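You operate a simulated robot arm through the tools that you are given. There is no shell and no other tool.

You run a simulated two-armed robot. Do the job below in one go: nothing can be reset, and whatever is moved stays where it is left.

Task
Brush the soot off the flat head and snug both hose clamp screws.
Fine: use the purple brush; it goes back to its rest. What is to be rubbed or washed off counts as gone when no trace of it is left.

Only the result counts: the job must be done as asked and must still hold three seconds after the hand-in. Knocking over, shifting, dropping, spilling or breaking anything else fails it.

Robot
Two 7-joint arms with two-finger grippers on one trunk that stands fixed in place. Base frame: the origin is at the foot of the trunk, x ahead of it, y to its left, z up. Units: m, degrees, N and s.
The left shoulder is at [0.025, 0.217, 1.255], the right one opposite. With the tool pointing down near the work surface each hand reaches from about 0.1 to 0.74 m from the base axis, measured 20 degrees to its own side. Payload 2.2 kg a hand.
Tool frame (each hand has its own): the origin (TCP) lies between the finger pads and is the grasp point; the fingertips stand 0.019 m ahead of it; z points along the fingers, y is the line along which they close. The gripper opens to 0.116 m; its body begins 0.07 m behind the TCP.
Orientation is that of the tool frame in the base frame, as [roll, pitch, yaw] about the fixed x, y, z axes, in that order (R = Rz(yaw) Ry(pitch) Rx(roll)). With the fingers straight down and closing along the base's y, the tool's x points along the base's -x, its y along +y and its z along -z.

Tools
- The arms move only by the tool step_arm. It takes "left_commands", "right_commands" or both (then of equal length, played together; a hand with none holds still); each is a list of rows, each a list of 7 numbers: the shift along the tool's x, y, z in cm, then the turn, a rotation vector about the tool's x, y, z in rad, then the closure in counts, from 0 (fully open) to 255 (shut). In form: [[dx, dy, dz, rx, ry, rz, grip], ...]. A call has 1 to 20 rows; each row shifts and turns the commanded pose from where the row before left it, along the tool's axes as they then stand. Each row takes 0.2 s and may step no farther than 0.05 m and 8.6 degrees from the row before; otherwise, or with a gripper value out of range, the whole call is refused. A pose out of reach is approached as far as the arm can. The call stops where the force on the tool passes 50 N (or 10 N more than at its start, if that is more) or the arm is blocked; 0.2 s more then pass. The fingers move at their own pace (about 0.2035 m/s each) and stop on an object; they squeeze with about 40 N. The grip force told is the motor's: it shows also when the fingers shut on nothing. Time passes only in rows, and 0.2 s behind the last, so rows that do not move let the fingers close. The reply holds the time, the measured pose of the TCP, the force on the tool along the base axes, the opening and the grip force, in the units named above and with some noise, with the torque about the TCP (base axes, N m) and any sound that the robot's microphone picked up, and new pictures: "show" is both (left out), scene, wrist or none (wrist: the cameras of the hands that moved).
- Cameras (640 x 400 px; columns grow to the right, rows downward): "scene" is now at [0.1248, 0.0446, 1.4362]; the picture's right is [0.44, -0.90, -0.00], its down [-0.43, -0.21, -0.88] and it looks along [0.79, 0.39, -0.47] (base axes); focal length 332 px, centre (320, 200). "left" rides on the left gripper at [0.069, 0.015, -0.097] in its tool frame; the picture's right is [-0.21, 0.98, 0.00], its down [-0.76, -0.17, -0.63] and it looks along [-0.62, -0.14, 0.77] (tool axes); focal length 251 px, centre (320, 200). "right" rides on the right gripper at [0.069, -0.015, -0.096] in its tool frame; the picture's right is [0.21, 0.98, 0.00], its down [-0.76, 0.17, -0.63] and it looks along [-0.62, 0.14, 0.77] (tool axes); focal length 251 px, centre (320, 200). There is no depth. A picture from a camera that has moved, and an enlarged one, comes with that camera's place and axes in the base frame and with its lens.
- raise_lower(by): moves the trunk up (or, below 0, down) by that many m; the arms and the scene camera ride with it, the base frame stays. It gives what a move gives, with no picture.
- pan_tilt(pan, tilt): turns the head with the scene camera to pan (to the left, within 80 degrees either way) and tilt (down, from -29 to 69), counted from straight ahead of the robot. It gives what a move gives, and a new picture of the scene camera.
- zoom(camera, box): a new picture of the part [left, top, right, bottom] of that camera's present view, enlarged. It takes no simulated time.
- sign_off(): hands the job in; it is judged then, once.

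Places have to be worked out from the pictures, the camera data and where the tool is seen. Open the grippers and draw the arms clear of the work before you hand the job in, unless the task says otherwise.

The tools are called after "Emit:" by a JSON object that holds its "fn" and its "kwargs". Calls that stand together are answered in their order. step_arm: Moves the arms, as the interface text tells. Its arguments: {"type":"object","properties":{"left_commands":{"type":"array"},"right_commands":{"type":"array"},"show":{"type":"string","enum":["both","scene","wrist","none"]}},"required":[]} The other tools are called the same way: raise_lower (by) moves the trunk up or down; pan_tilt (pan, tilt) turns the head that bears the scene camera; zoom (camera, box) takes an enlarged picture of a part of a camera's view; sign_off () hands the job in.

At the start:

```text
clock: 0.0
left_tcp_pos: [0.4744, 0.4002, 1.22]
left_tcp_rot: [-179.9, -0.1, 179.9]
left_contact_force: [0.3, 0.3, -0.6]
left_moment: [0.01, -0.02, -0.02]
left_gripper_width: 0.1161
left_grip_force: 0.1
right_tcp_pos: [0.3998, 0.0, 1.2503]
right_tcp_rot: [-180.0, -0.1, 179.9]
right_contact_force: [0.1, 0.7, 0.7]
right_moment: [0.0, -0.02, -0.01]
right_gripper_width: 0.1161
right_grip_force: 0.1
trunk travel left (down, up): [-0.4, 0.09]
head pan, tilt (commanded): [26.3, 28.1]
```

scene: 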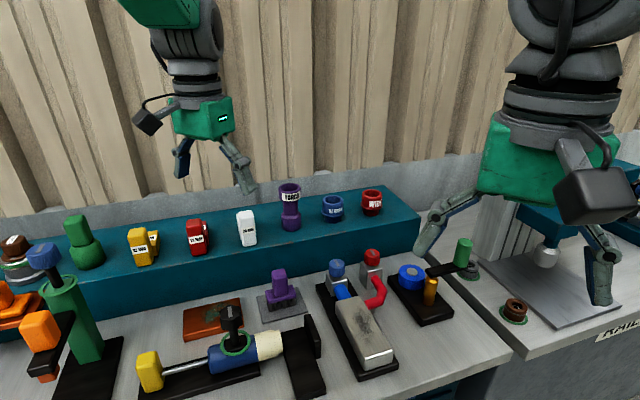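
right: 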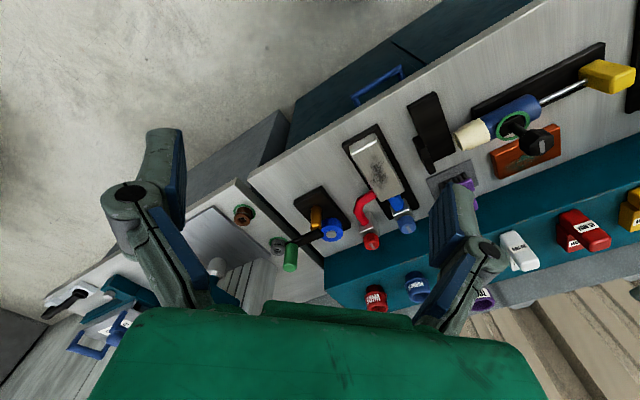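
left: 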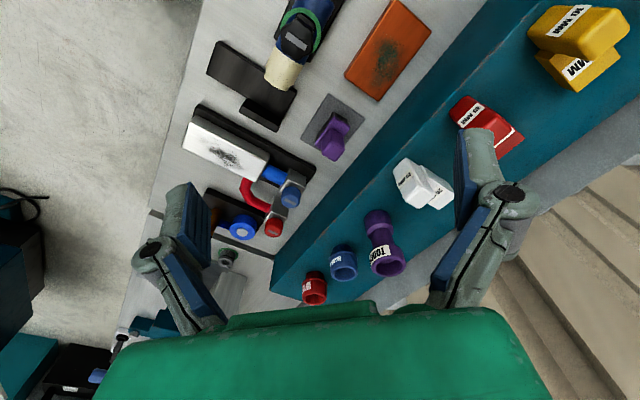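

I start by looking closely at the bench: the sooty grey head with red and blue hoses, the purple brush on its rest, and other tools. I zoom in on the views to identify things.

Emit:
{"fn": "zoom", "kwargs": {"camera": "scene", "box": [240, 220, 540, 400]}}

Emit:
{"fn": "zoom", "kwargs": {"camera": "left", "box": [160, 60, 400, 280]}}

Emit:
{"fn": "zoom", "kwargs": {"camera": "right", "box": [220, 60, 480, 280]}}

Emit:
{"fn": "zoom", "kwargs": {"camera": "scene", "box": [0, 200, 300, 400]}}

```text
2.13 times, centred on (390, 310) of scene
camera zoom: at [0.1248, 0.0446, 1.4362], right [0.44, -0.9, 0.0], down [-0.43, -0.21, -0.88], along [0.79, 0.39, -0.47], focal length 708 px, centre (171, -35)
```

zoom: 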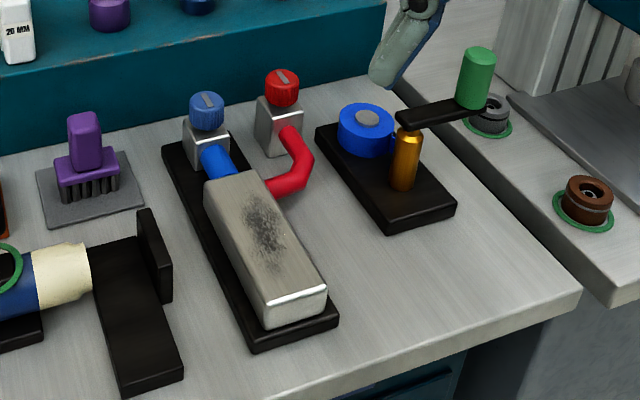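

```text
1.82 times, centred on (280, 170) of left
camera zoom: at [0.4048, 0.4147, 1.3158], right [0.21, 0.98, 0.0], down [0.76, -0.17, 0.63], along [0.62, -0.14, -0.78], focal length 457 px, centre (393, 254)
```

zoom: 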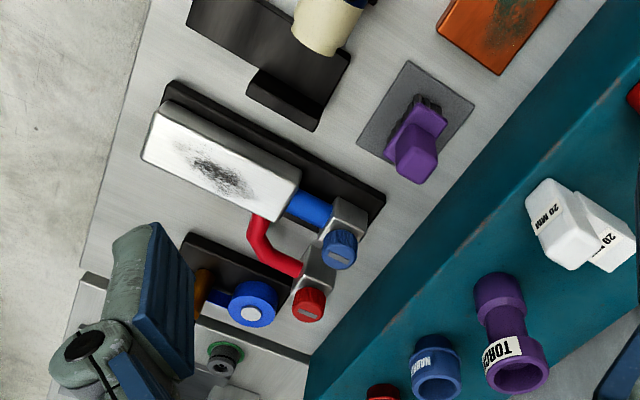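

```text
1.82 times, centred on (350, 170) of right
camera zoom: at [0.3321, -0.0149, 1.3457], right [-0.21, 0.98, 0.0], down [0.76, 0.17, 0.63], along [0.62, 0.14, -0.78], focal length 457 px, centre (266, 254)
```

zoom: 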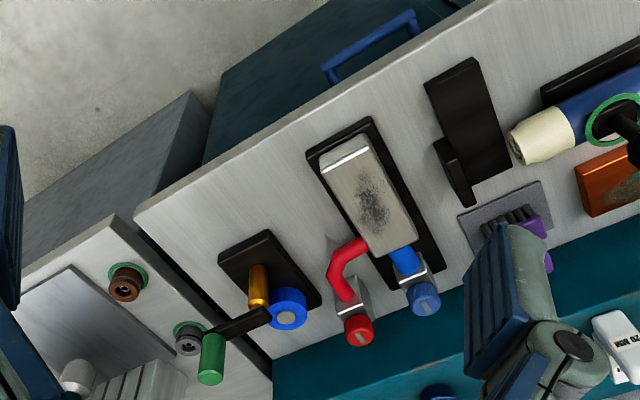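

```text
2.00 times, centred on (150, 300) of scene
camera zoom: at [0.1248, 0.0446, 1.4362], right [0.44, -0.9, 0.0], down [-0.43, -0.21, -0.88], along [0.79, 0.39, -0.47], focal length 664 px, centre (660, 0)
```

zoom: 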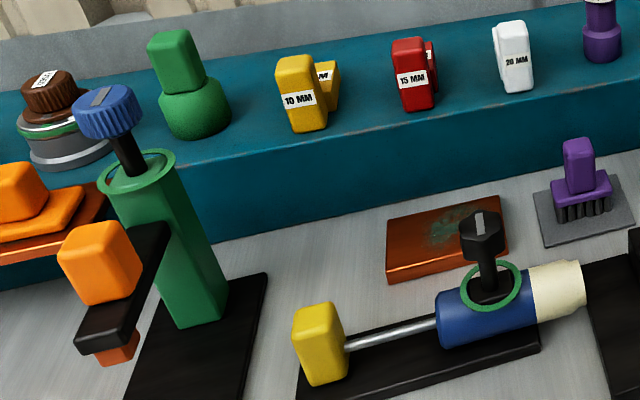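

The head, its two clamp knobs (blue ≈ (0.71, 0.29, 0.92), red ≈ (0.79, 0.22, 0.92)) and the brush (≈ (0.62, 0.39)) come out of triangulating the three views. I turn the head camera to see more of the shelf and bench.

Emit:
{"fn": "pan_tilt", "kwargs": {"pan": 22, "tilt": 40}}

Emit:
{"fn": "zoom", "kwargs": {"camera": "left", "box": [270, 60, 640, 310]}}

Emit:
{"fn": "zoom", "kwargs": {"camera": "right", "box": [320, 120, 420, 260]}}

```text
clock: 0.7
left_tcp_pos: [0.4711, 0.3998, 1.2214]
left_tcp_rot: [180.0, 0.0, -179.9]
left_contact_force: [-0.6, -0.3, 0.3]
left_moment: [-0.05, 0.03, 0.02]
left_gripper_width: 0.1159
left_grip_force: 0.3
right_tcp_pos: [0.396, 0.0007, 1.2515]
right_tcp_rot: [180.0, 0.2, -180.0]
right_contact_force: [-0.4, -0.5, -0.3]
right_moment: [0.0, 0.01, -0.01]
right_gripper_width: 0.1158
right_grip_force: 0.1
trunk travel left (down, up): [-0.4, 0.09]
head pan, tilt (commanded): [22.0, 40.0]
camera scene: at [0.1219, 0.0361, 1.4179], right [0.38, -0.93, 0.0], down [-0.6, -0.24, -0.76], along [0.71, 0.29, -0.65], focal length 332 px, centre (320, 200)
```

scene: 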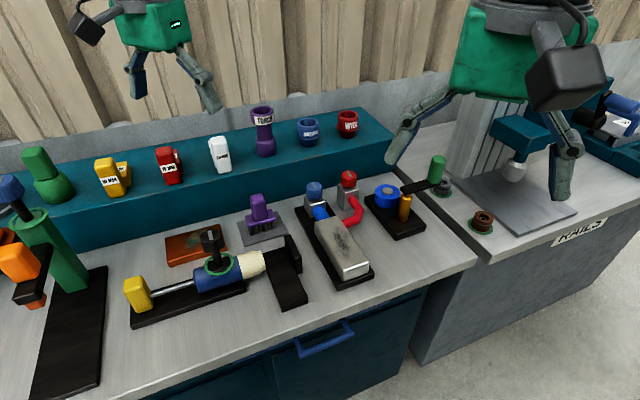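

```text
1.60 times, centred on (455, 185) of left
camera zoom: at [0.4011, 0.4147, 1.317], right [0.21, 0.98, 0.0], down [0.76, -0.17, 0.63], along [0.62, -0.14, -0.77], focal length 402 px, centre (104, 224)
```

zoom: 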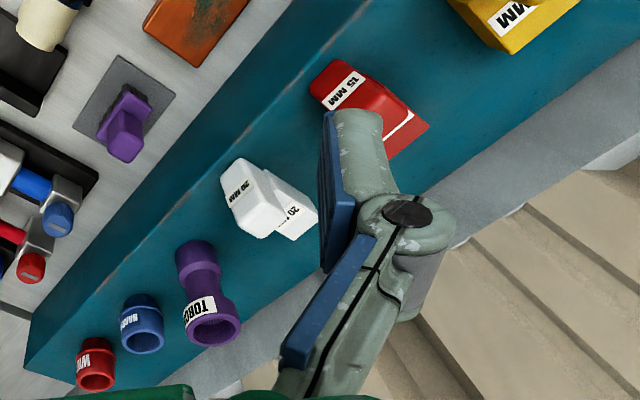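

```text
2.86 times, centred on (370, 190) of right
camera zoom: at [0.3282, -0.0149, 1.3467], right [-0.21, 0.98, 0.0], down [0.76, 0.17, 0.63], along [0.62, 0.14, -0.77], focal length 718 px, centre (177, 229)
```

zoom: 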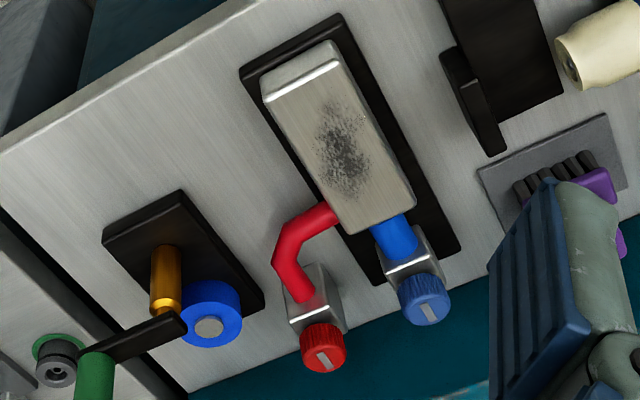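

The brush stands on a grey mat; both knobs carry a pale slot mark on top. The red knob is far out, so I lower the trunk to bring the shoulders nearer knob level and gain horizontal reach; the hands stay well above everything.

Emit:
{"fn": "raise_lower", "kwargs": {"by": -0.13}}

```text
clock: 2.3
left_tcp_pos: [0.4717, 0.3996, 1.0909]
left_tcp_rot: [-180.0, 0.1, -180.0]
left_contact_force: [-0.4, 0.5, 0.0]
left_moment: [0.0, 0.0, -0.01]
left_gripper_width: 0.1158
left_grip_force: 0.1
right_tcp_pos: [0.3971, -0.0, 1.1212]
right_tcp_rot: [-179.9, 0.1, -179.9]
right_contact_force: [0.5, -0.7, -0.1]
right_moment: [0.02, -0.01, 0.02]
right_gripper_width: 0.1158
right_grip_force: 0.1
trunk travel left (down, up): [-0.27, 0.22]
head pan, tilt (commanded): [22.0, 40.0]
```

Now I move the left hand inward and forward over the head at the same height to get a close wrist view of the knobs, head and brush.

Emit:
{"fn": "step_arm", "kwargs": {"left_commands": [[-2, -3, 0, 0, 0, 0, 0], [-2, -3, 0, 0, 0, 0, 0], [-2, -3, 0, 0, 0, 0, 0], [-2, -3, 0, 0, 0, 0, 0], [0, 0, 0, 0, 0, 0, 0]], "show": "both"}}

```text
clock: 3.5
left_tcp_pos: [0.5501, 0.2789, 1.0919]
left_tcp_rot: [180.0, 0.1, -179.9]
left_contact_force: [0.1, 0.4, -0.4]
left_moment: [-0.02, -0.02, -0.02]
left_gripper_width: 0.1161
left_grip_force: 0.0
right_tcp_pos: [0.3958, -0.0002, 1.1218]
right_tcp_rot: [-180.0, 0.1, -180.0]
right_contact_force: [0.1, 0.1, -0.7]
right_moment: [-0.04, -0.01, -0.01]
right_gripper_width: 0.116
right_grip_force: 0.0
trunk travel left (down, up): [-0.27, 0.22]
head pan, tilt (commanded): [22.0, 40.0]
camera scene: at [0.1211, 0.0349, 1.2879], right [0.37, -0.93, 0.0], down [-0.6, -0.24, -0.76], along [0.71, 0.29, -0.65], focal length 332 px, centre (320, 200)
camera left: at [0.4799, 0.2931, 1.1885], right [0.21, 0.98, 0.0], down [0.75, -0.17, 0.63], along [0.62, -0.14, -0.77], focal length 251 px, centre (320, 200)
```

scene: 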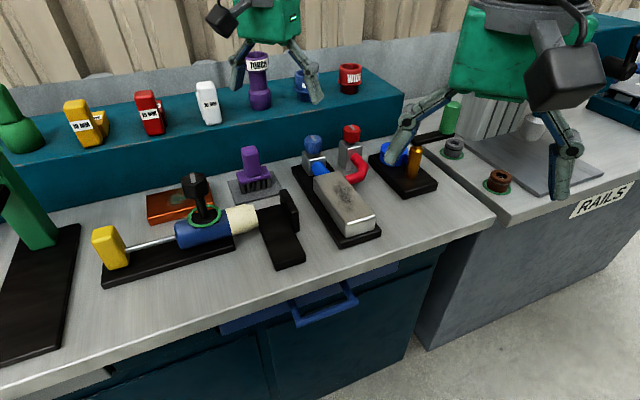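
left: 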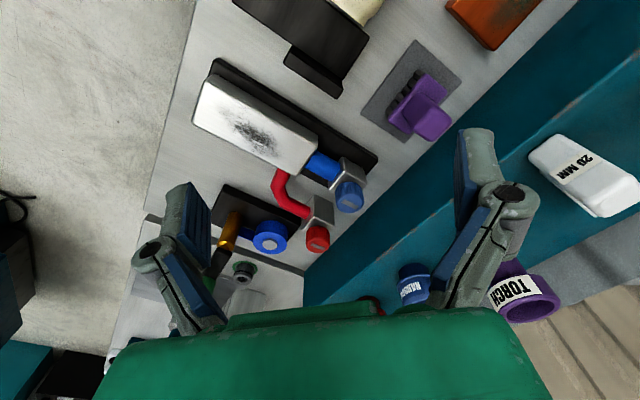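

Emit:
{"fn": "zoom", "kwargs": {"camera": "left", "box": [180, 40, 400, 280]}}

Emit:
{"fn": "zoom", "kwargs": {"camera": "left", "box": [340, 20, 480, 160]}}

Emit:
{"fn": "zoom", "kwargs": {"camera": "scene", "box": [220, 110, 400, 250]}}

```text
1.67 times, centred on (290, 160) of left
camera zoom: at [0.4799, 0.2931, 1.1885], right [0.21, 0.98, 0.0], down [0.75, -0.17, 0.63], along [0.62, -0.14, -0.77], focal length 419 px, centre (370, 267)
```

zoom: 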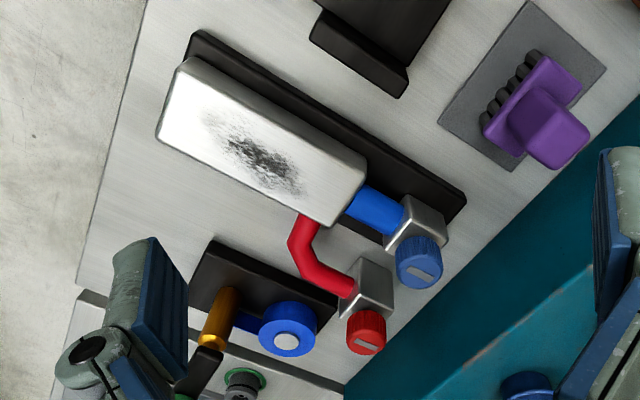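

```text
2.86 times, centred on (410, 90) of left
camera zoom: at [0.4799, 0.2931, 1.1885], right [0.21, 0.98, 0.0], down [0.75, -0.17, 0.63], along [0.62, -0.14, -0.77], focal length 718 px, centre (63, 514)
```

zoom: 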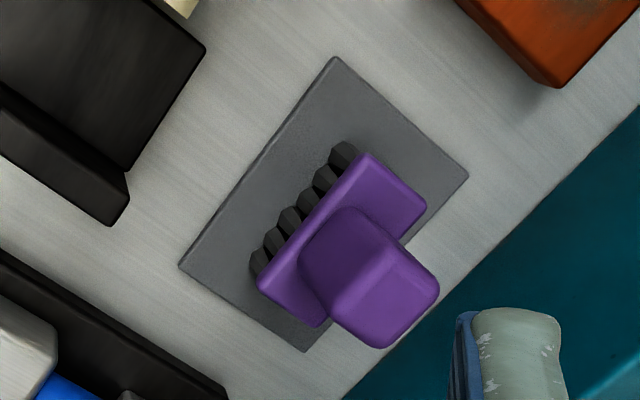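

```text
2.86 times, centred on (310, 180) of scene
camera zoom: at [0.1211, 0.0349, 1.2879], right [0.37, -0.93, 0.0], down [-0.6, -0.24, -0.76], along [0.71, 0.29, -0.65], focal length 948 px, centre (349, 257)
```

zoom: 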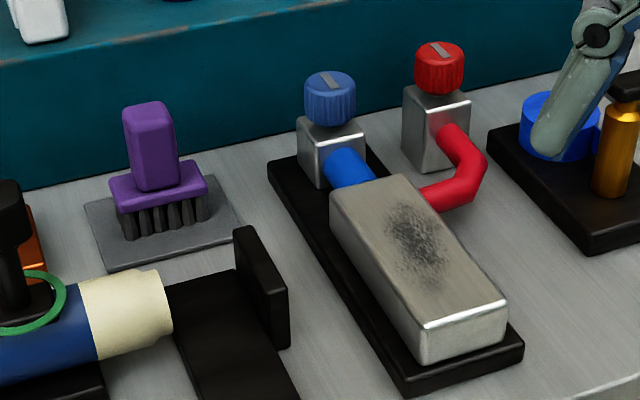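

Triangulation gives a bench turned about 45° to the base: brush at (0.613, 0.391) with its handle from z≈0.87 to 0.93, the head's top at z≈0.88 centred on (0.598, 0.183), and the shelf wall about 0.09 m behind the brush. I turn the left hand 45° so its camera faces away from the shelf, then move above the brush.

Emit:
{"fn": "step_arm", "kwargs": {"left_commands": [[0, 0, 0, 0, 0, -0.131, 0], [0, 0, 0, 0, 0, -0.131, 0], [0, 0, 0, 0, 0, -0.131, 0], [0, 0, 0, 0, 0, -0.131, 0], [0, 0, 0, 0, 0, -0.131, 0], [0, 0, 0, 0, 0, -0.131, 0], [-4, 1.2, 0, 0, 0, 0, 0], [-4, 1.2, 0, 0, 0, 0, 0], [-3, 1.0, 0, 0, 0, 0, 0], [0, 0, 0, 0, 0, 0, 0]], "show": "both"}}

```text
clock: 5.7
left_tcp_pos: [0.6052, 0.3799, 1.092]
left_tcp_rot: [180.0, 0.1, -135.0]
left_contact_force: [-0.3, -0.9, -0.6]
left_moment: [0.02, -0.01, 0.0]
left_gripper_width: 0.116
left_grip_force: 0.0
right_tcp_pos: [0.3971, -0.0007, 1.1215]
right_tcp_rot: [179.9, 0.0, -180.0]
right_contact_force: [-0.6, -0.3, -1.6]
right_moment: [0.0, 0.04, -0.01]
right_gripper_width: 0.1161
right_grip_force: 0.0
trunk travel left (down, up): [-0.27, 0.22]
head pan, tilt (commanded): [22.0, 40.0]
camera scene: at [0.1219, 0.0355, 1.2878], right [0.37, -0.93, 0.0], down [-0.6, -0.24, -0.76], along [0.71, 0.29, -0.65], focal length 332 px, centre (320, 200)
camera left: at [0.5441, 0.3416, 1.1886], right [-0.54, 0.84, 0.0], down [0.65, 0.42, 0.63], along [0.53, 0.34, -0.77], focal length 251 px, centre (320, 200)
```

scene: 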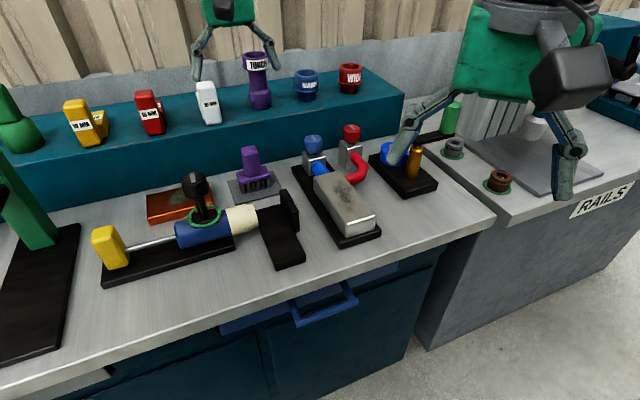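
left: 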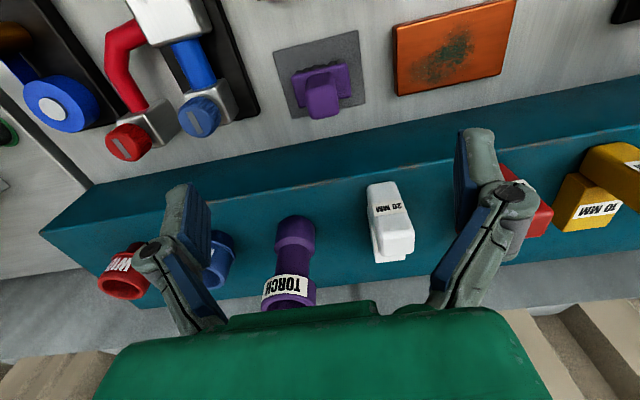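

The hand is above the brush; I zoom for a precise fix of the handle before descending.

Emit:
{"fn": "zoom", "kwargs": {"camera": "left", "box": [250, 20, 390, 130]}}

Emit:
{"fn": "zoom", "kwargs": {"camera": "left", "box": [60, 0, 280, 180]}}

Emit:
{"fn": "zoom", "kwargs": {"camera": "scene", "box": [220, 130, 320, 220]}}

```text
3.64 times, centred on (320, 75) of left
camera zoom: at [0.5441, 0.3416, 1.1886], right [-0.54, 0.84, 0.0], down [0.65, 0.42, 0.63], along [0.53, 0.34, -0.77], focal length 914 px, centre (320, 654)
```

zoom: 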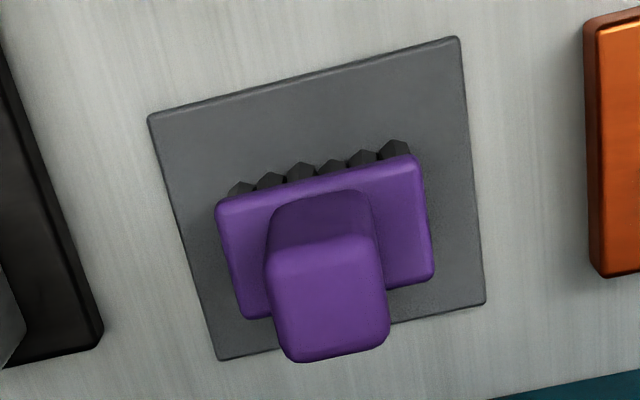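

```text
2.22 times, centred on (170, 90) of left
camera zoom: at [0.5441, 0.3416, 1.1886], right [-0.54, 0.84, 0.0], down [0.65, 0.42, 0.63], along [0.53, 0.34, -0.77], focal length 559 px, centre (653, 444)
```

zoom: 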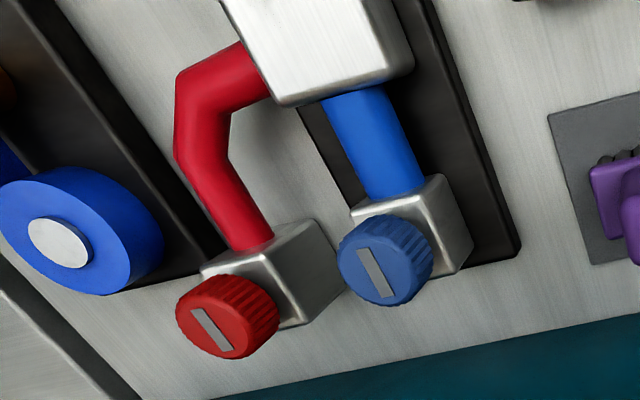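

```text
4.44 times, centred on (270, 175) of scene
camera zoom: at [0.1219, 0.0355, 1.2878], right [0.37, -0.93, 0.0], down [-0.6, -0.24, -0.76], along [0.71, 0.29, -0.65], focal length 1476 px, centre (542, 311)
```

zoom: 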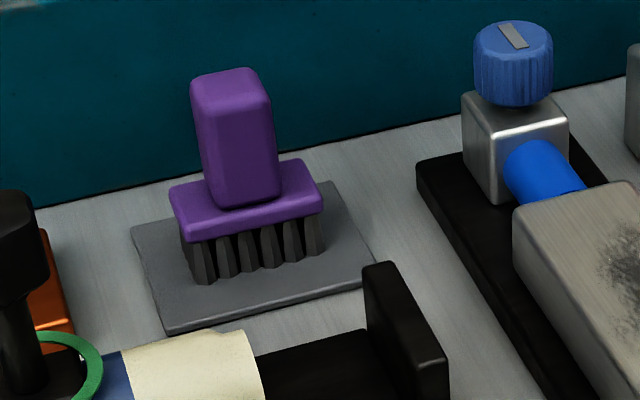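

Handle top centre comes out at (0.613, 0.389), aligned with the mat. I shift 1.3 cm toward it and descend with open fingers so that the pads take the handle at z≈0.903.

Emit:
{"fn": "step_arm", "kwargs": {"left_commands": [[-1.25, 0, 0, 0, 0, 0, 0], [0, 0, 4, 0, 0, 0, 0], [0, 0, 4, 0, 0, 0, 0], [0, 0, 4, 0, 0, 0, 0], [0, 0, 3, 0, 0, 0, 0], [0, 0, 0, 0, 0, 0, 0]], "show": "both"}}

```text
clock: 7.1
left_tcp_pos: [0.6141, 0.3913, 0.9412]
left_tcp_rot: [-179.8, 0.0, -134.8]
left_contact_force: [-0.1, -0.3, -0.1]
left_moment: [0.0, -0.01, 0.01]
left_gripper_width: 0.1158
left_grip_force: 0.1
right_tcp_pos: [0.397, 0.0022, 1.1214]
right_tcp_rot: [-179.9, 0.1, -179.9]
right_contact_force: [0.3, 0.1, 0.4]
right_moment: [0.0, 0.03, -0.02]
right_gripper_width: 0.1158
right_grip_force: 0.0
trunk travel left (down, up): [-0.27, 0.22]
head pan, tilt (commanded): [22.0, 40.0]
camera scene: at [0.122, 0.0375, 1.2878], right [0.37, -0.93, 0.0], down [-0.6, -0.24, -0.76], along [0.71, 0.29, -0.65], focal length 332 px, centre (320, 200)
camera left: at [0.5532, 0.3535, 1.0378], right [-0.54, 0.84, 0.0], down [0.65, 0.42, 0.63], along [0.53, 0.34, -0.77], focal length 251 px, centre (320, 200)
```

scene: 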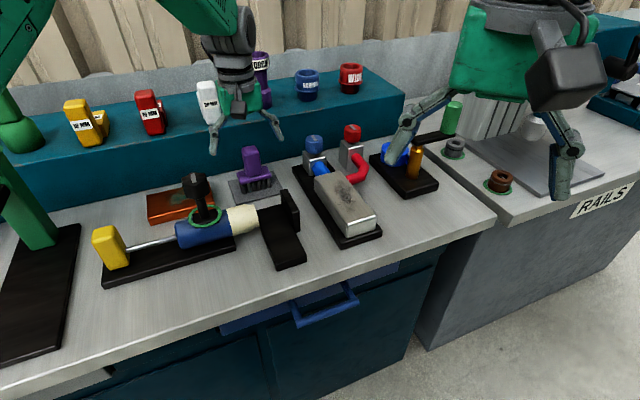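
left: 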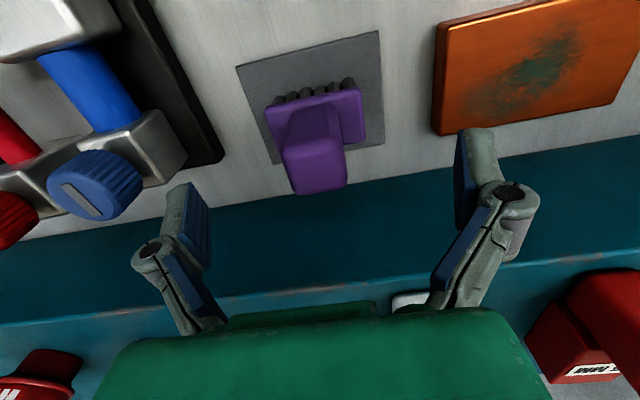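

The handle sits midway between the fingers. I go down 3.9 cm to z≈0.902 and close on it.

Emit:
{"fn": "step_arm", "kwargs": {"left_commands": [[0.15, 0, 2, 0, 0, 0, 0], [0, 0, 1.9, 0, 0, 0, 0], [0, 0, 0, 0, 0, 0, 0], [0, 0, 0, 0, 0, 0, 120], [0, 0, 0, 0, 0, 0, 255], [0, 0, 0, 0, 0, 0, 255], [0, 0, 0, 0, 0, 0, 255]], "show": "both"}}

```text
clock: 8.7
left_tcp_pos: [0.6132, 0.3888, 0.9018]
left_tcp_rot: [-179.9, 0.0, -134.9]
left_contact_force: [0.3, -0.5, 0.6]
left_moment: [0.02, -0.04, 0.0]
left_gripper_width: 0.034
left_grip_force: 39.8
right_tcp_pos: [0.3962, 0.0005, 1.1211]
right_tcp_rot: [-180.0, 0.1, -179.9]
right_contact_force: [-0.7, -0.3, 0.4]
right_moment: [-0.02, -0.01, 0.01]
right_gripper_width: 0.1162
right_grip_force: 0.0
trunk travel left (down, up): [-0.27, 0.22]
head pan, tilt (commanded): [22.0, 40.0]
camera scene: at [0.1224, 0.0359, 1.2878], right [0.37, -0.93, 0.0], down [-0.6, -0.24, -0.76], along [0.71, 0.29, -0.65], focal length 332 px, centre (320, 200)
camera left: at [0.5526, 0.3509, 0.9989], right [-0.54, 0.84, 0.0], down [0.65, 0.42, 0.63], along [0.53, 0.34, -0.77], focal length 251 px, centre (320, 200)
```

scene: 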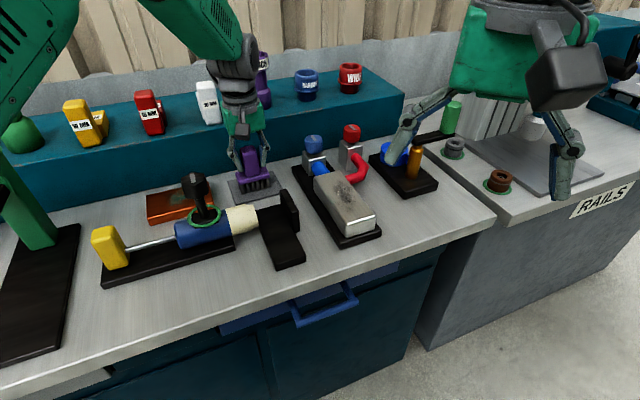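
left: 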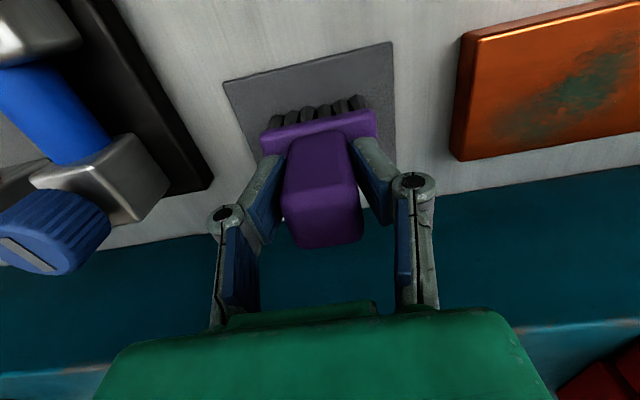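

The brush is held (opening 0.034, 40 N). I lift it 13 cm straight up and carry it over the sooty head.

Emit:
{"fn": "step_arm", "kwargs": {"left_commands": [[0, 0, -2, 0, 0, 0, 255], [0, 0, -3, 0, 0, 0, 255], [0, 0, -4, 0, 0, 0, 255], [0, 0, -4, 0, 0, 0, 255], [3.12, -2.7, 0, 0, 0, 0, 255], [3.12, -2.7, 0, 0, 0, 0, 255], [3.12, -2.7, 0, 0, 0, 0, 255], [3.12, -2.7, 0, 0, 0, 0, 255], [3.12, -2.7, 0, 0, 0, 0, 255], [0, 0, 0, 0, 0, 0, 255]], "show": "both"}}

```text
clock: 10.9
left_tcp_pos: [0.5991, 0.1812, 1.0327]
left_tcp_rot: [-180.0, 0.1, -134.9]
left_contact_force: [-0.3, 0.1, -1.6]
left_moment: [0.02, 0.02, 0.0]
left_gripper_width: 0.0341
left_grip_force: 40.2
right_tcp_pos: [0.3964, -0.0011, 1.1194]
right_tcp_rot: [179.9, 0.1, -180.0]
right_contact_force: [0.8, 1.6, 0.4]
right_moment: [-0.04, 0.0, 0.02]
right_gripper_width: 0.1161
right_grip_force: 0.0
trunk travel left (down, up): [-0.27, 0.22]
head pan, tilt (commanded): [22.0, 40.0]
camera scene: at [0.1223, 0.0335, 1.2878], right [0.37, -0.93, 0.0], down [-0.6, -0.24, -0.76], along [0.71, 0.29, -0.65], focal length 332 px, centre (320, 200)
camera left: at [0.5379, 0.1429, 1.1288], right [-0.54, 0.84, 0.0], down [0.65, 0.42, 0.63], along [0.53, 0.34, -0.77], focal length 251 px, centre (320, 200)
```

scene: 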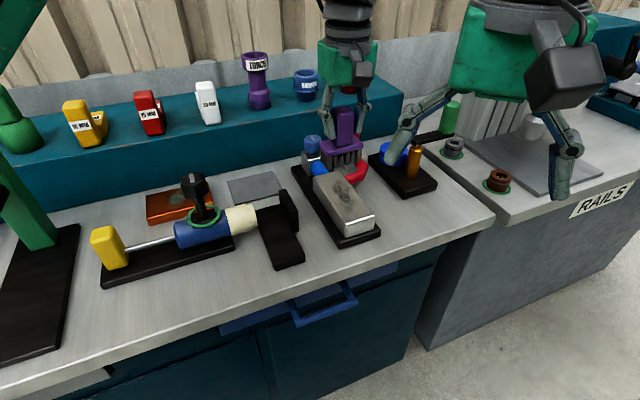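
left: 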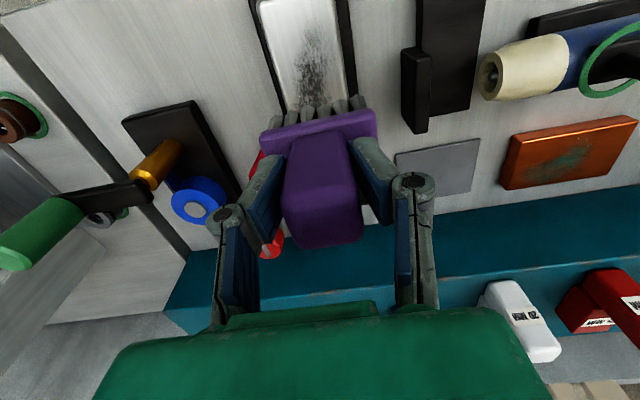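

The brush is above the head and centred across it. I lower it in small steps, watching the force for contact.

Emit:
{"fn": "step_arm", "kwargs": {"left_commands": [[0, 0, 3, 0, 0, 0, 255], [0, 0, 2.5, 0, 0, 0, 255], [0, 0, 1, 0, 0, 0, 255], [0, 0, 0.5, 0, 0, 0, 255], [0, 0, 0, 0, 0, 0, 255]], "show": "both"}}

Emit:
{"fn": "zoom", "kwargs": {"camera": "scene", "box": [280, 110, 410, 250]}}

```text
clock: 12.1
left_tcp_pos: [0.5984, 0.1833, 0.9626]
left_tcp_rot: [-179.9, 0.1, -135.0]
left_contact_force: [0.5, -0.3, -2.1]
left_moment: [0.02, 0.0, -0.05]
left_gripper_width: 0.0342
left_grip_force: 40.0
right_tcp_pos: [0.3958, -0.0, 1.12]
right_tcp_rot: [-179.9, 0.1, -180.0]
right_contact_force: [-0.4, 0.3, 0.2]
right_moment: [0.01, -0.04, 0.02]
right_gripper_width: 0.116
right_grip_force: 0.0
trunk travel left (down, up): [-0.27, 0.22]
head pan, tilt (commanded): [22.0, 40.0]
camera scene: at [0.1222, 0.0345, 1.2878], right [0.37, -0.93, 0.0], down [-0.6, -0.24, -0.76], along [0.71, 0.29, -0.65], focal length 332 px, centre (320, 200)
camera left: at [0.537, 0.1445, 1.0585], right [-0.54, 0.84, 0.0], down [0.65, 0.42, 0.63], along [0.53, 0.34, -0.77], focal length 251 px, centre (320, 200)
```

scene: 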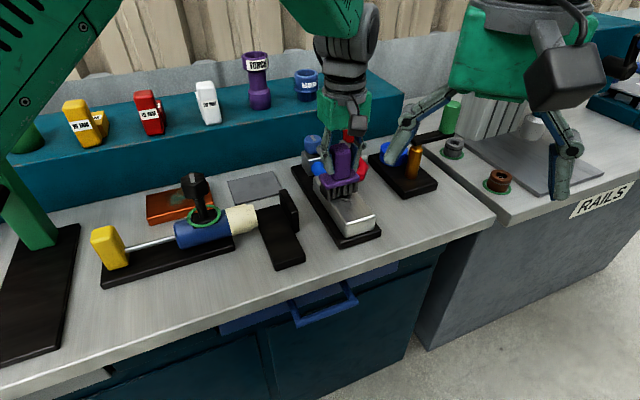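
left: 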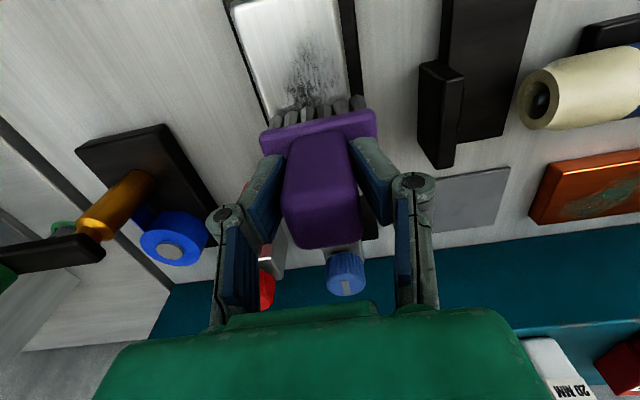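

```text
2.86 times, centred on (345, 180) of scene
camera zoom: at [0.1222, 0.0345, 1.2878], right [0.37, -0.93, 0.0], down [-0.6, -0.24, -0.76], along [0.71, 0.29, -0.65], focal length 948 px, centre (249, 257)
```

zoom: 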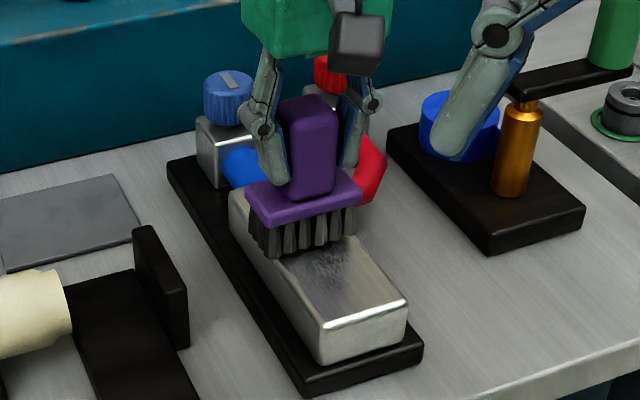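

The bristles are close to the head's top. I lower in 3 mm steps until a light contact force appears.

Emit:
{"fn": "step_arm", "kwargs": {"left_commands": [[0, 0, 0.3, 0, 0, 0, 255], [0, 0, 0.3, 0, 0, 0, 255], [0, 0, 0, 0, 0, 0, 255]], "show": "none"}}

```text
clock: 12.9
left_tcp_pos: [0.5981, 0.1822, 0.9563]
left_tcp_rot: [-179.8, 0.2, -134.9]
left_contact_force: [-0.9, 0.6, -1.6]
left_moment: [-0.04, 0.02, 0.01]
left_gripper_width: 0.0343
left_grip_force: 40.2
right_tcp_pos: [0.3965, -0.0001, 1.1213]
right_tcp_rot: [-179.9, 0.1, -180.0]
right_contact_force: [-0.4, 0.7, 0.2]
right_moment: [-0.04, 0.01, 0.0]
right_gripper_width: 0.1161
right_grip_force: 0.1
trunk travel left (down, up): [-0.27, 0.22]
head pan, tilt (commanded): [22.0, 40.0]
```

Emit:
{"fn": "step_arm", "kwargs": {"left_commands": [[0, 0, 0.3, 0, 0, 0, 255], [0, 0, 0, 0, 0, 0, 255]], "show": "none"}}

Emit:
{"fn": "zoom", "kwargs": {"camera": "scene", "box": [300, 150, 390, 240]}}

```text
clock: 13.5
left_tcp_pos: [0.597, 0.1829, 0.9552]
left_tcp_rot: [-179.8, 0.1, -134.9]
left_contact_force: [0.4, -0.1, 3.8]
left_moment: [0.06, 0.11, -0.01]
left_gripper_width: 0.0343
left_grip_force: 39.5
right_tcp_pos: [0.3963, -0.0014, 1.1215]
right_tcp_rot: [179.9, 0.1, 180.0]
right_contact_force: [-0.1, 0.0, 0.4]
right_moment: [-0.02, -0.03, 0.01]
right_gripper_width: 0.1162
right_grip_force: 0.0
trunk travel left (down, up): [-0.27, 0.22]
head pan, tilt (commanded): [22.0, 40.0]
```

```text
4.44 times, centred on (345, 195) of scene
camera zoom: at [0.1217, 0.0343, 1.2879], right [0.37, -0.93, 0.0], down [-0.6, -0.24, -0.76], along [0.71, 0.29, -0.65], focal length 1476 px, centre (209, 222)
```

zoom: 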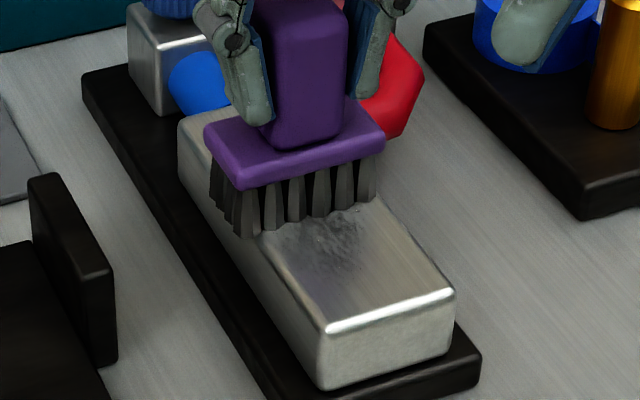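

Light contact (~5 N) is made on the head at TCP z≈0.955. I sweep back and forth along the head's length, ±4.5 cm.

Emit:
{"fn": "step_arm", "kwargs": {"left_commands": [[1.5, 0, 0, 0, 0, 0, 255], [1.5, 0, 0, 0, 0, 0, 255], [1.5, 0, 0, 0, 0, 0, 255], [-1.5, 0, 0, 0, 0, 0, 255], [-1.5, 0, 0, 0, 0, 0, 255], [-1.5, 0, 0, 0, 0, 0, 255], [-1.5, 0, 0, 0, 0, 0, 255], [-1.5, 0, 0, 0, 0, 0, 255], [-1.5, 0, 0, 0, 0, 0, 255], [1.5, 0, 0, 0, 0, 0, 255], [1.5, 0, 0, 0, 0, 0, 255], [1.5, 0, 0, 0, 0, 0, 255], [1.5, 0, 0, 0, 0, 0, 255], [1.5, 0, 0, 0, 0, 0, 255], [1.5, 0, 0, 0, 0, 0, 255], [0, 0, 0, 0, 0, 0, 255]], "show": "both"}}

Emit:
{"fn": "zoom", "kwargs": {"camera": "scene", "box": [280, 120, 400, 250]}}

```text
clock: 16.9
left_tcp_pos: [0.5652, 0.1517, 0.9543]
left_tcp_rot: [-179.9, 0.1, -134.9]
left_contact_force: [2.1, 3.8, 12.1]
left_moment: [0.3, -0.02, -0.01]
left_gripper_width: 0.0341
left_grip_force: 39.7
right_tcp_pos: [0.3962, -0.0004, 1.1202]
right_tcp_rot: [180.0, 0.1, 180.0]
right_contact_force: [-0.1, -0.7, 0.0]
right_moment: [0.0, -0.03, -0.02]
right_gripper_width: 0.1161
right_grip_force: 0.0
trunk travel left (down, up): [-0.27, 0.22]
head pan, tilt (commanded): [22.0, 40.0]
camera scene: at [0.1204, 0.0347, 1.2881], right [0.37, -0.93, 0.0], down [-0.6, -0.24, -0.76], along [0.71, 0.29, -0.65], focal length 332 px, centre (320, 200)
camera left: at [0.5052, 0.1125, 1.0501], right [-0.54, 0.84, 0.0], down [0.65, 0.42, 0.63], along [0.53, 0.34, -0.77], focal length 251 px, centre (320, 200)
```

scene: 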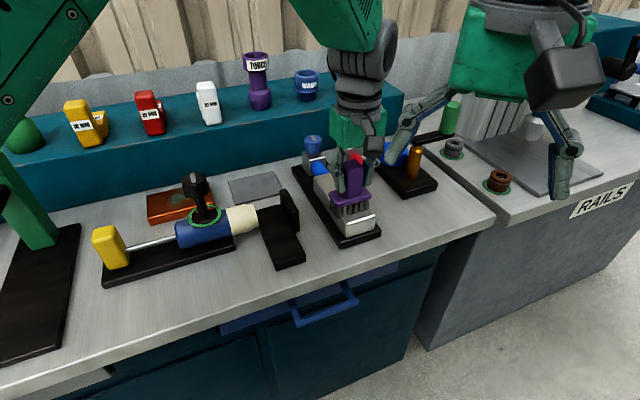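
left: 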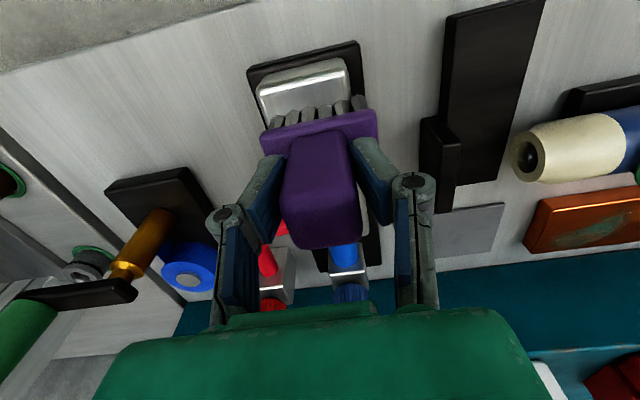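

```text
3.08 times, centred on (340, 185) of scene
camera zoom: at [0.1204, 0.0347, 1.2881], right [0.37, -0.93, 0.0], down [-0.6, -0.24, -0.76], along [0.71, 0.29, -0.65], focal length 1022 px, centre (258, 246)
```

zoom: 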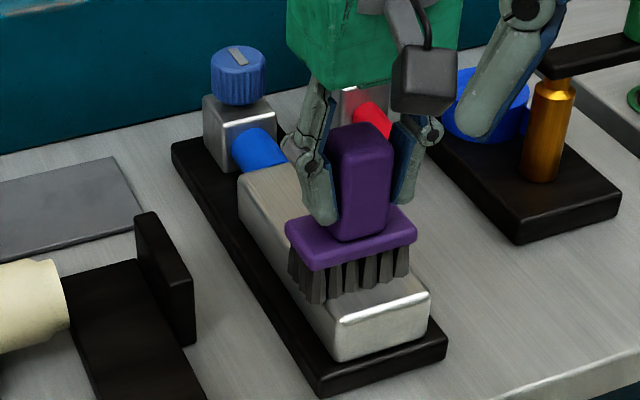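

Soot seems to be coming off cleanly. I add passes offset sideways by ±6 mm to catch the edges, then lift to inspect.

Emit:
{"fn": "step_arm", "kwargs": {"left_commands": [[0, 0.6, 0, 0, 0, 0, 255], [-1.5, 0, 0, 0, 0, 0, 255], [-1.5, 0, 0, 0, 0, 0, 255], [-1.5, 0, 0, 0, 0, 0, 255], [-1.5, 0, 0, 0, 0, 0, 255], [-1.5, 0, 0, 0, 0, 0, 255], [-1.5, 0, 0, 0, 0, 0, 255], [0, -1.2, 0, 0, 0, 0, 255], [1.5, 0, 0, 0, 0, 0, 255], [1.5, 0, 0, 0, 0, 0, 255], [1.5, 0, 0, 0, 0, 0, 255], [1.5, 0, 0, 0, 0, 0, 255], [1.5, 0, 0, 0, 0, 0, 255], [1.5, 0, 0, 0, 0, 0, 255], [0, 0.6, 0, 0, 0, 0, 255], [0, 0, -2, 0, 0, 0, 255], [0, 0, -4, 0, 0, 0, 255], [0, 0, -2, 0, 0, 0, 255], [4, 0, 0, 0, 0, 0, 255], [0, 0, 0, 0, 0, 0, 255]], "show": "both"}}

Emit:
{"fn": "zoom", "kwargs": {"camera": "scene", "box": [280, 120, 400, 250]}}

Emit:
{"fn": "zoom", "kwargs": {"camera": "left", "box": [200, 0, 420, 180]}}

```text
clock: 21.1
left_tcp_pos: [0.5399, 0.1208, 1.0324]
left_tcp_rot: [-179.9, 0.0, -134.9]
left_contact_force: [0.2, 0.3, -1.5]
left_moment: [0.01, 0.01, 0.0]
left_gripper_width: 0.0341
left_grip_force: 39.7
right_tcp_pos: [0.3983, -0.0028, 1.1211]
right_tcp_rot: [180.0, 0.0, 180.0]
right_contact_force: [0.4, -0.5, -0.7]
right_moment: [0.01, 0.03, -0.05]
right_gripper_width: 0.1159
right_grip_force: 0.0
trunk travel left (down, up): [-0.27, 0.22]
head pan, tilt (commanded): [22.0, 40.0]
camera scene: at [0.1226, 0.0325, 1.2888], right [0.38, -0.93, 0.0], down [-0.59, -0.24, -0.77], along [0.71, 0.29, -0.64], focal length 332 px, centre (320, 200)
camera left: at [0.4775, 0.0814, 1.1287], right [-0.54, 0.84, 0.0], down [0.65, 0.42, 0.63], along [0.53, 0.34, -0.77], focal length 251 px, centre (320, 200)
```

scene: 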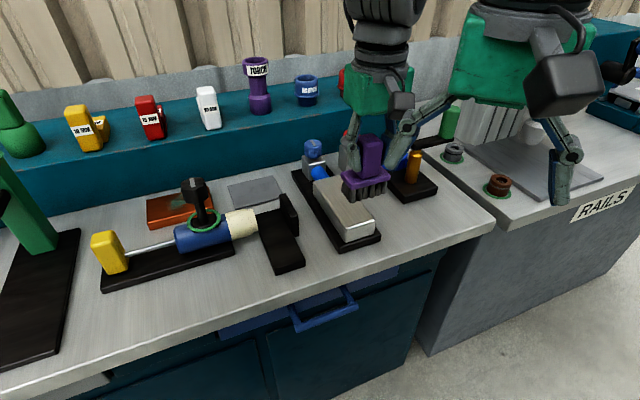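
left: 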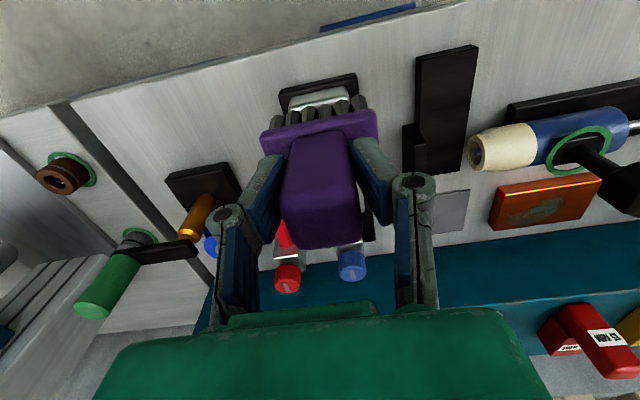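

```text
3.08 times, centred on (340, 185) of scene
camera zoom: at [0.1226, 0.0325, 1.2888], right [0.38, -0.93, 0.0], down [-0.59, -0.24, -0.77], along [0.71, 0.29, -0.64], focal length 1022 px, centre (258, 246)
```

zoom: 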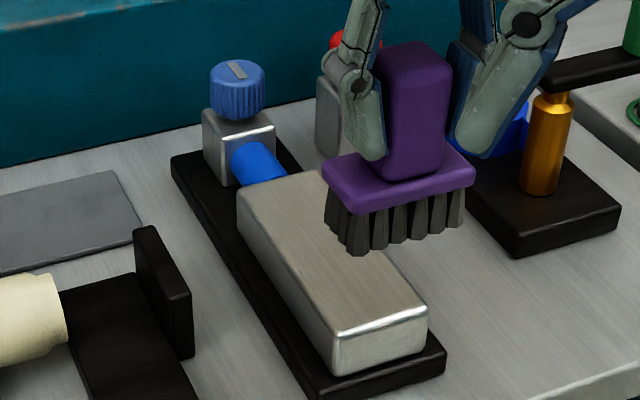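

```text
2.22 times, centred on (310, 90) of left
camera zoom: at [0.4775, 0.0814, 1.1287], right [-0.54, 0.84, 0.0], down [0.65, 0.42, 0.63], along [0.53, 0.34, -0.77], focal length 559 px, centre (342, 444)
```

zoom: 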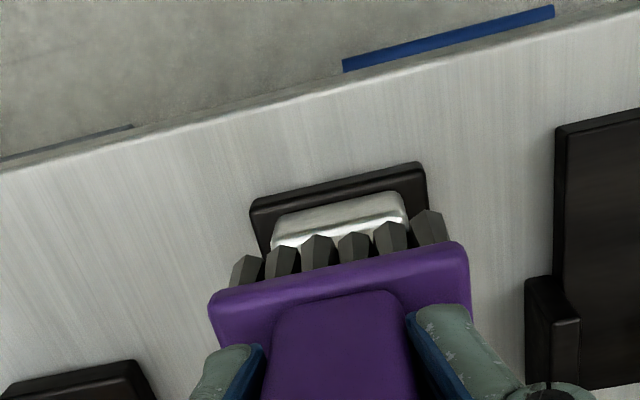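

What I can see of the top is clean, though the brush hides a part. I carry the brush back over its mat at the same height, which also frees the view of the head.

Emit:
{"fn": "step_arm", "kwargs": {"left_commands": [[-3.0125, 1.6875, 0, 0, 0, 0, 255], [-3.0125, 1.6875, 0, 0, 0, 0, 255], [-3.0125, 1.6875, 0, 0, 0, 0, 255], [-3.0125, 1.6875, 0, 0, 0, 0, 255], [-3.0125, 1.6875, 0, 0, 0, 0, 255], [-3.0125, 1.6875, 0, 0, 0, 0, 255], [-3.0125, 1.6875, 0, 0, 0, 0, 255], [-3.0125, 1.6875, 0, 0, 0, 0, 255], [0, 0, 0, 0, 0, 0, 255]], "show": "both"}}

Emit:
{"fn": "zoom", "kwargs": {"camera": "scene", "box": [280, 150, 400, 250]}}

Emit:
{"fn": "zoom", "kwargs": {"camera": "right", "box": [260, 40, 520, 260]}}

```text
clock: 23.1
left_tcp_pos: [0.6121, 0.3899, 1.0332]
left_tcp_rot: [-179.9, 0.1, -134.9]
left_contact_force: [0.3, 0.6, -1.3]
left_moment: [0.02, -0.03, -0.02]
left_gripper_width: 0.034
left_grip_force: 39.7
right_tcp_pos: [0.3956, 0.0003, 1.1214]
right_tcp_rot: [180.0, 0.2, -179.9]
right_contact_force: [0.1, -0.1, 0.0]
right_moment: [-0.01, 0.0, -0.01]
right_gripper_width: 0.1162
right_grip_force: 0.0
trunk travel left (down, up): [-0.27, 0.22]
head pan, tilt (commanded): [22.0, 40.0]
camera scene: at [0.1222, 0.0374, 1.2877], right [0.37, -0.93, 0.0], down [-0.6, -0.24, -0.76], along [0.71, 0.29, -0.65], focal length 332 px, centre (320, 200)
camera left: at [0.5516, 0.3509, 1.1291], right [-0.54, 0.84, 0.0], down [0.65, 0.42, 0.63], along [0.53, 0.34, -0.77], focal length 251 px, centre (320, 200)
```

scene: 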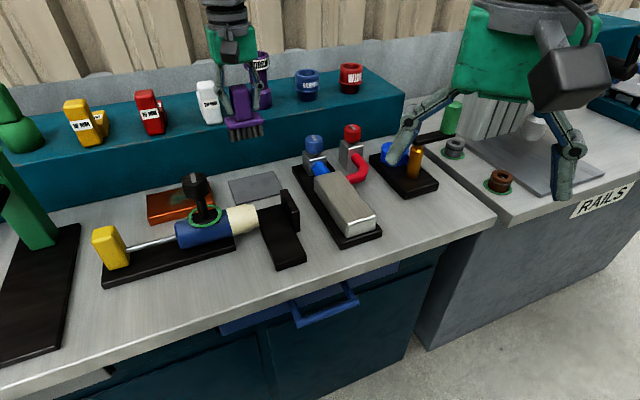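
left: 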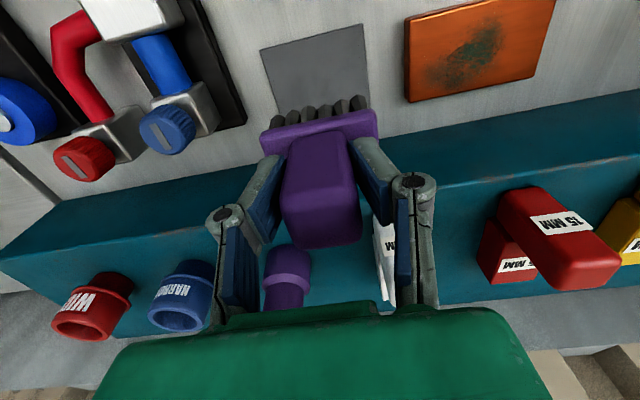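

```text
4.00 times, centred on (340, 200) of scene
camera zoom: at [0.1222, 0.0374, 1.2877], right [0.37, -0.93, 0.0], down [-0.6, -0.24, -0.76], along [0.71, 0.29, -0.65], focal length 1328 px, centre (240, 200)
```

zoom: 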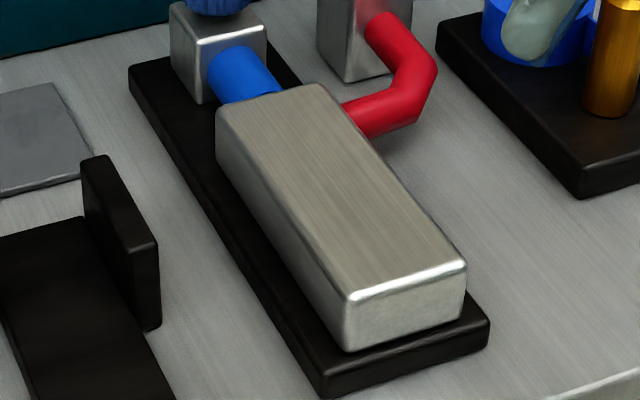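

```text
1.82 times, centred on (390, 150) of right
camera zoom: at [0.3279, -0.0151, 1.2168], right [-0.21, 0.98, 0.0], down [0.76, 0.17, 0.63], along [0.62, 0.14, -0.77], focal length 457 px, centre (193, 291)
```

zoom: 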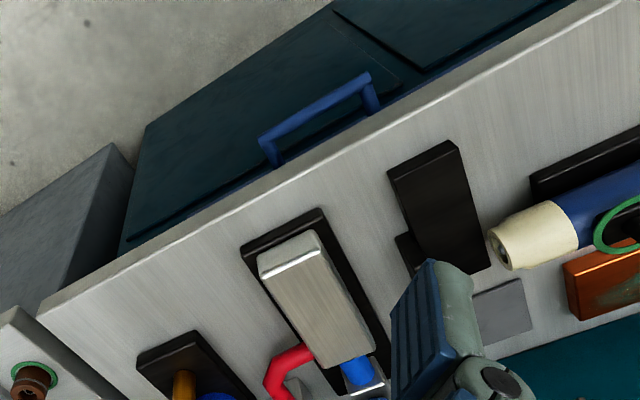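

The head's top looks bare metal from two sides. One tighter zoom to check for faint traces before parting with the brush.

Emit:
{"fn": "zoom", "kwargs": {"camera": "scene", "box": [305, 165, 365, 230]}}

Emit:
{"fn": "zoom", "kwargs": {"camera": "right", "box": [340, 140, 440, 240]}}

Emit:
{"fn": "zoom", "kwargs": {"camera": "left", "box": [40, 0, 240, 190]}}

```text
6.15 times, centred on (335, 198) of scene
camera zoom: at [0.1222, 0.0374, 1.2877], right [0.37, -0.93, 0.0], down [-0.6, -0.24, -0.76], along [0.71, 0.29, -0.65], focal length 2043 px, centre (228, 215)
```

zoom: 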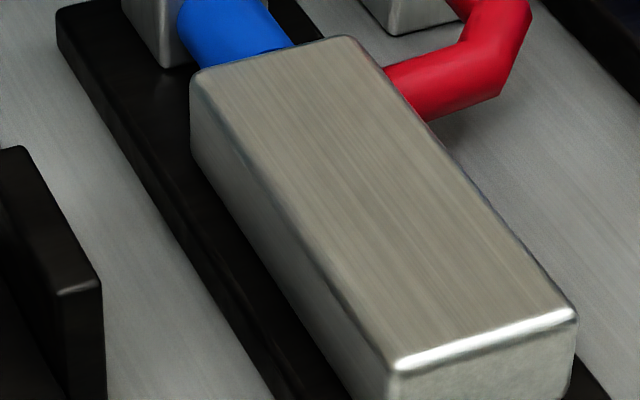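

```text
4.00 times, centred on (390, 190) of right
camera zoom: at [0.3279, -0.0151, 1.2168], right [-0.21, 0.98, 0.0], down [0.76, 0.17, 0.63], along [0.62, 0.14, -0.77], focal length 1006 px, centre (40, 240)
```

zoom: 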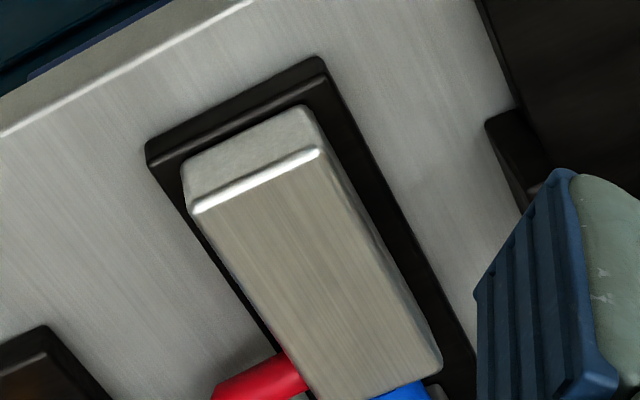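

```text
2.11 times, centred on (140, 95) of left
camera zoom: at [0.5516, 0.3509, 1.1291], right [-0.54, 0.84, 0.0], down [0.65, 0.42, 0.63], along [0.53, 0.34, -0.77], focal length 529 px, centre (699, 421)
```

zoom: 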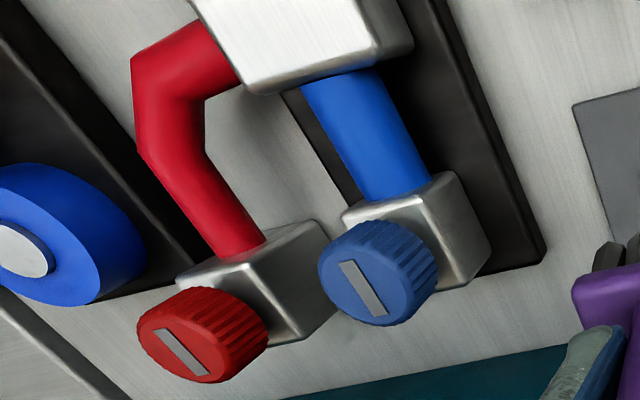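

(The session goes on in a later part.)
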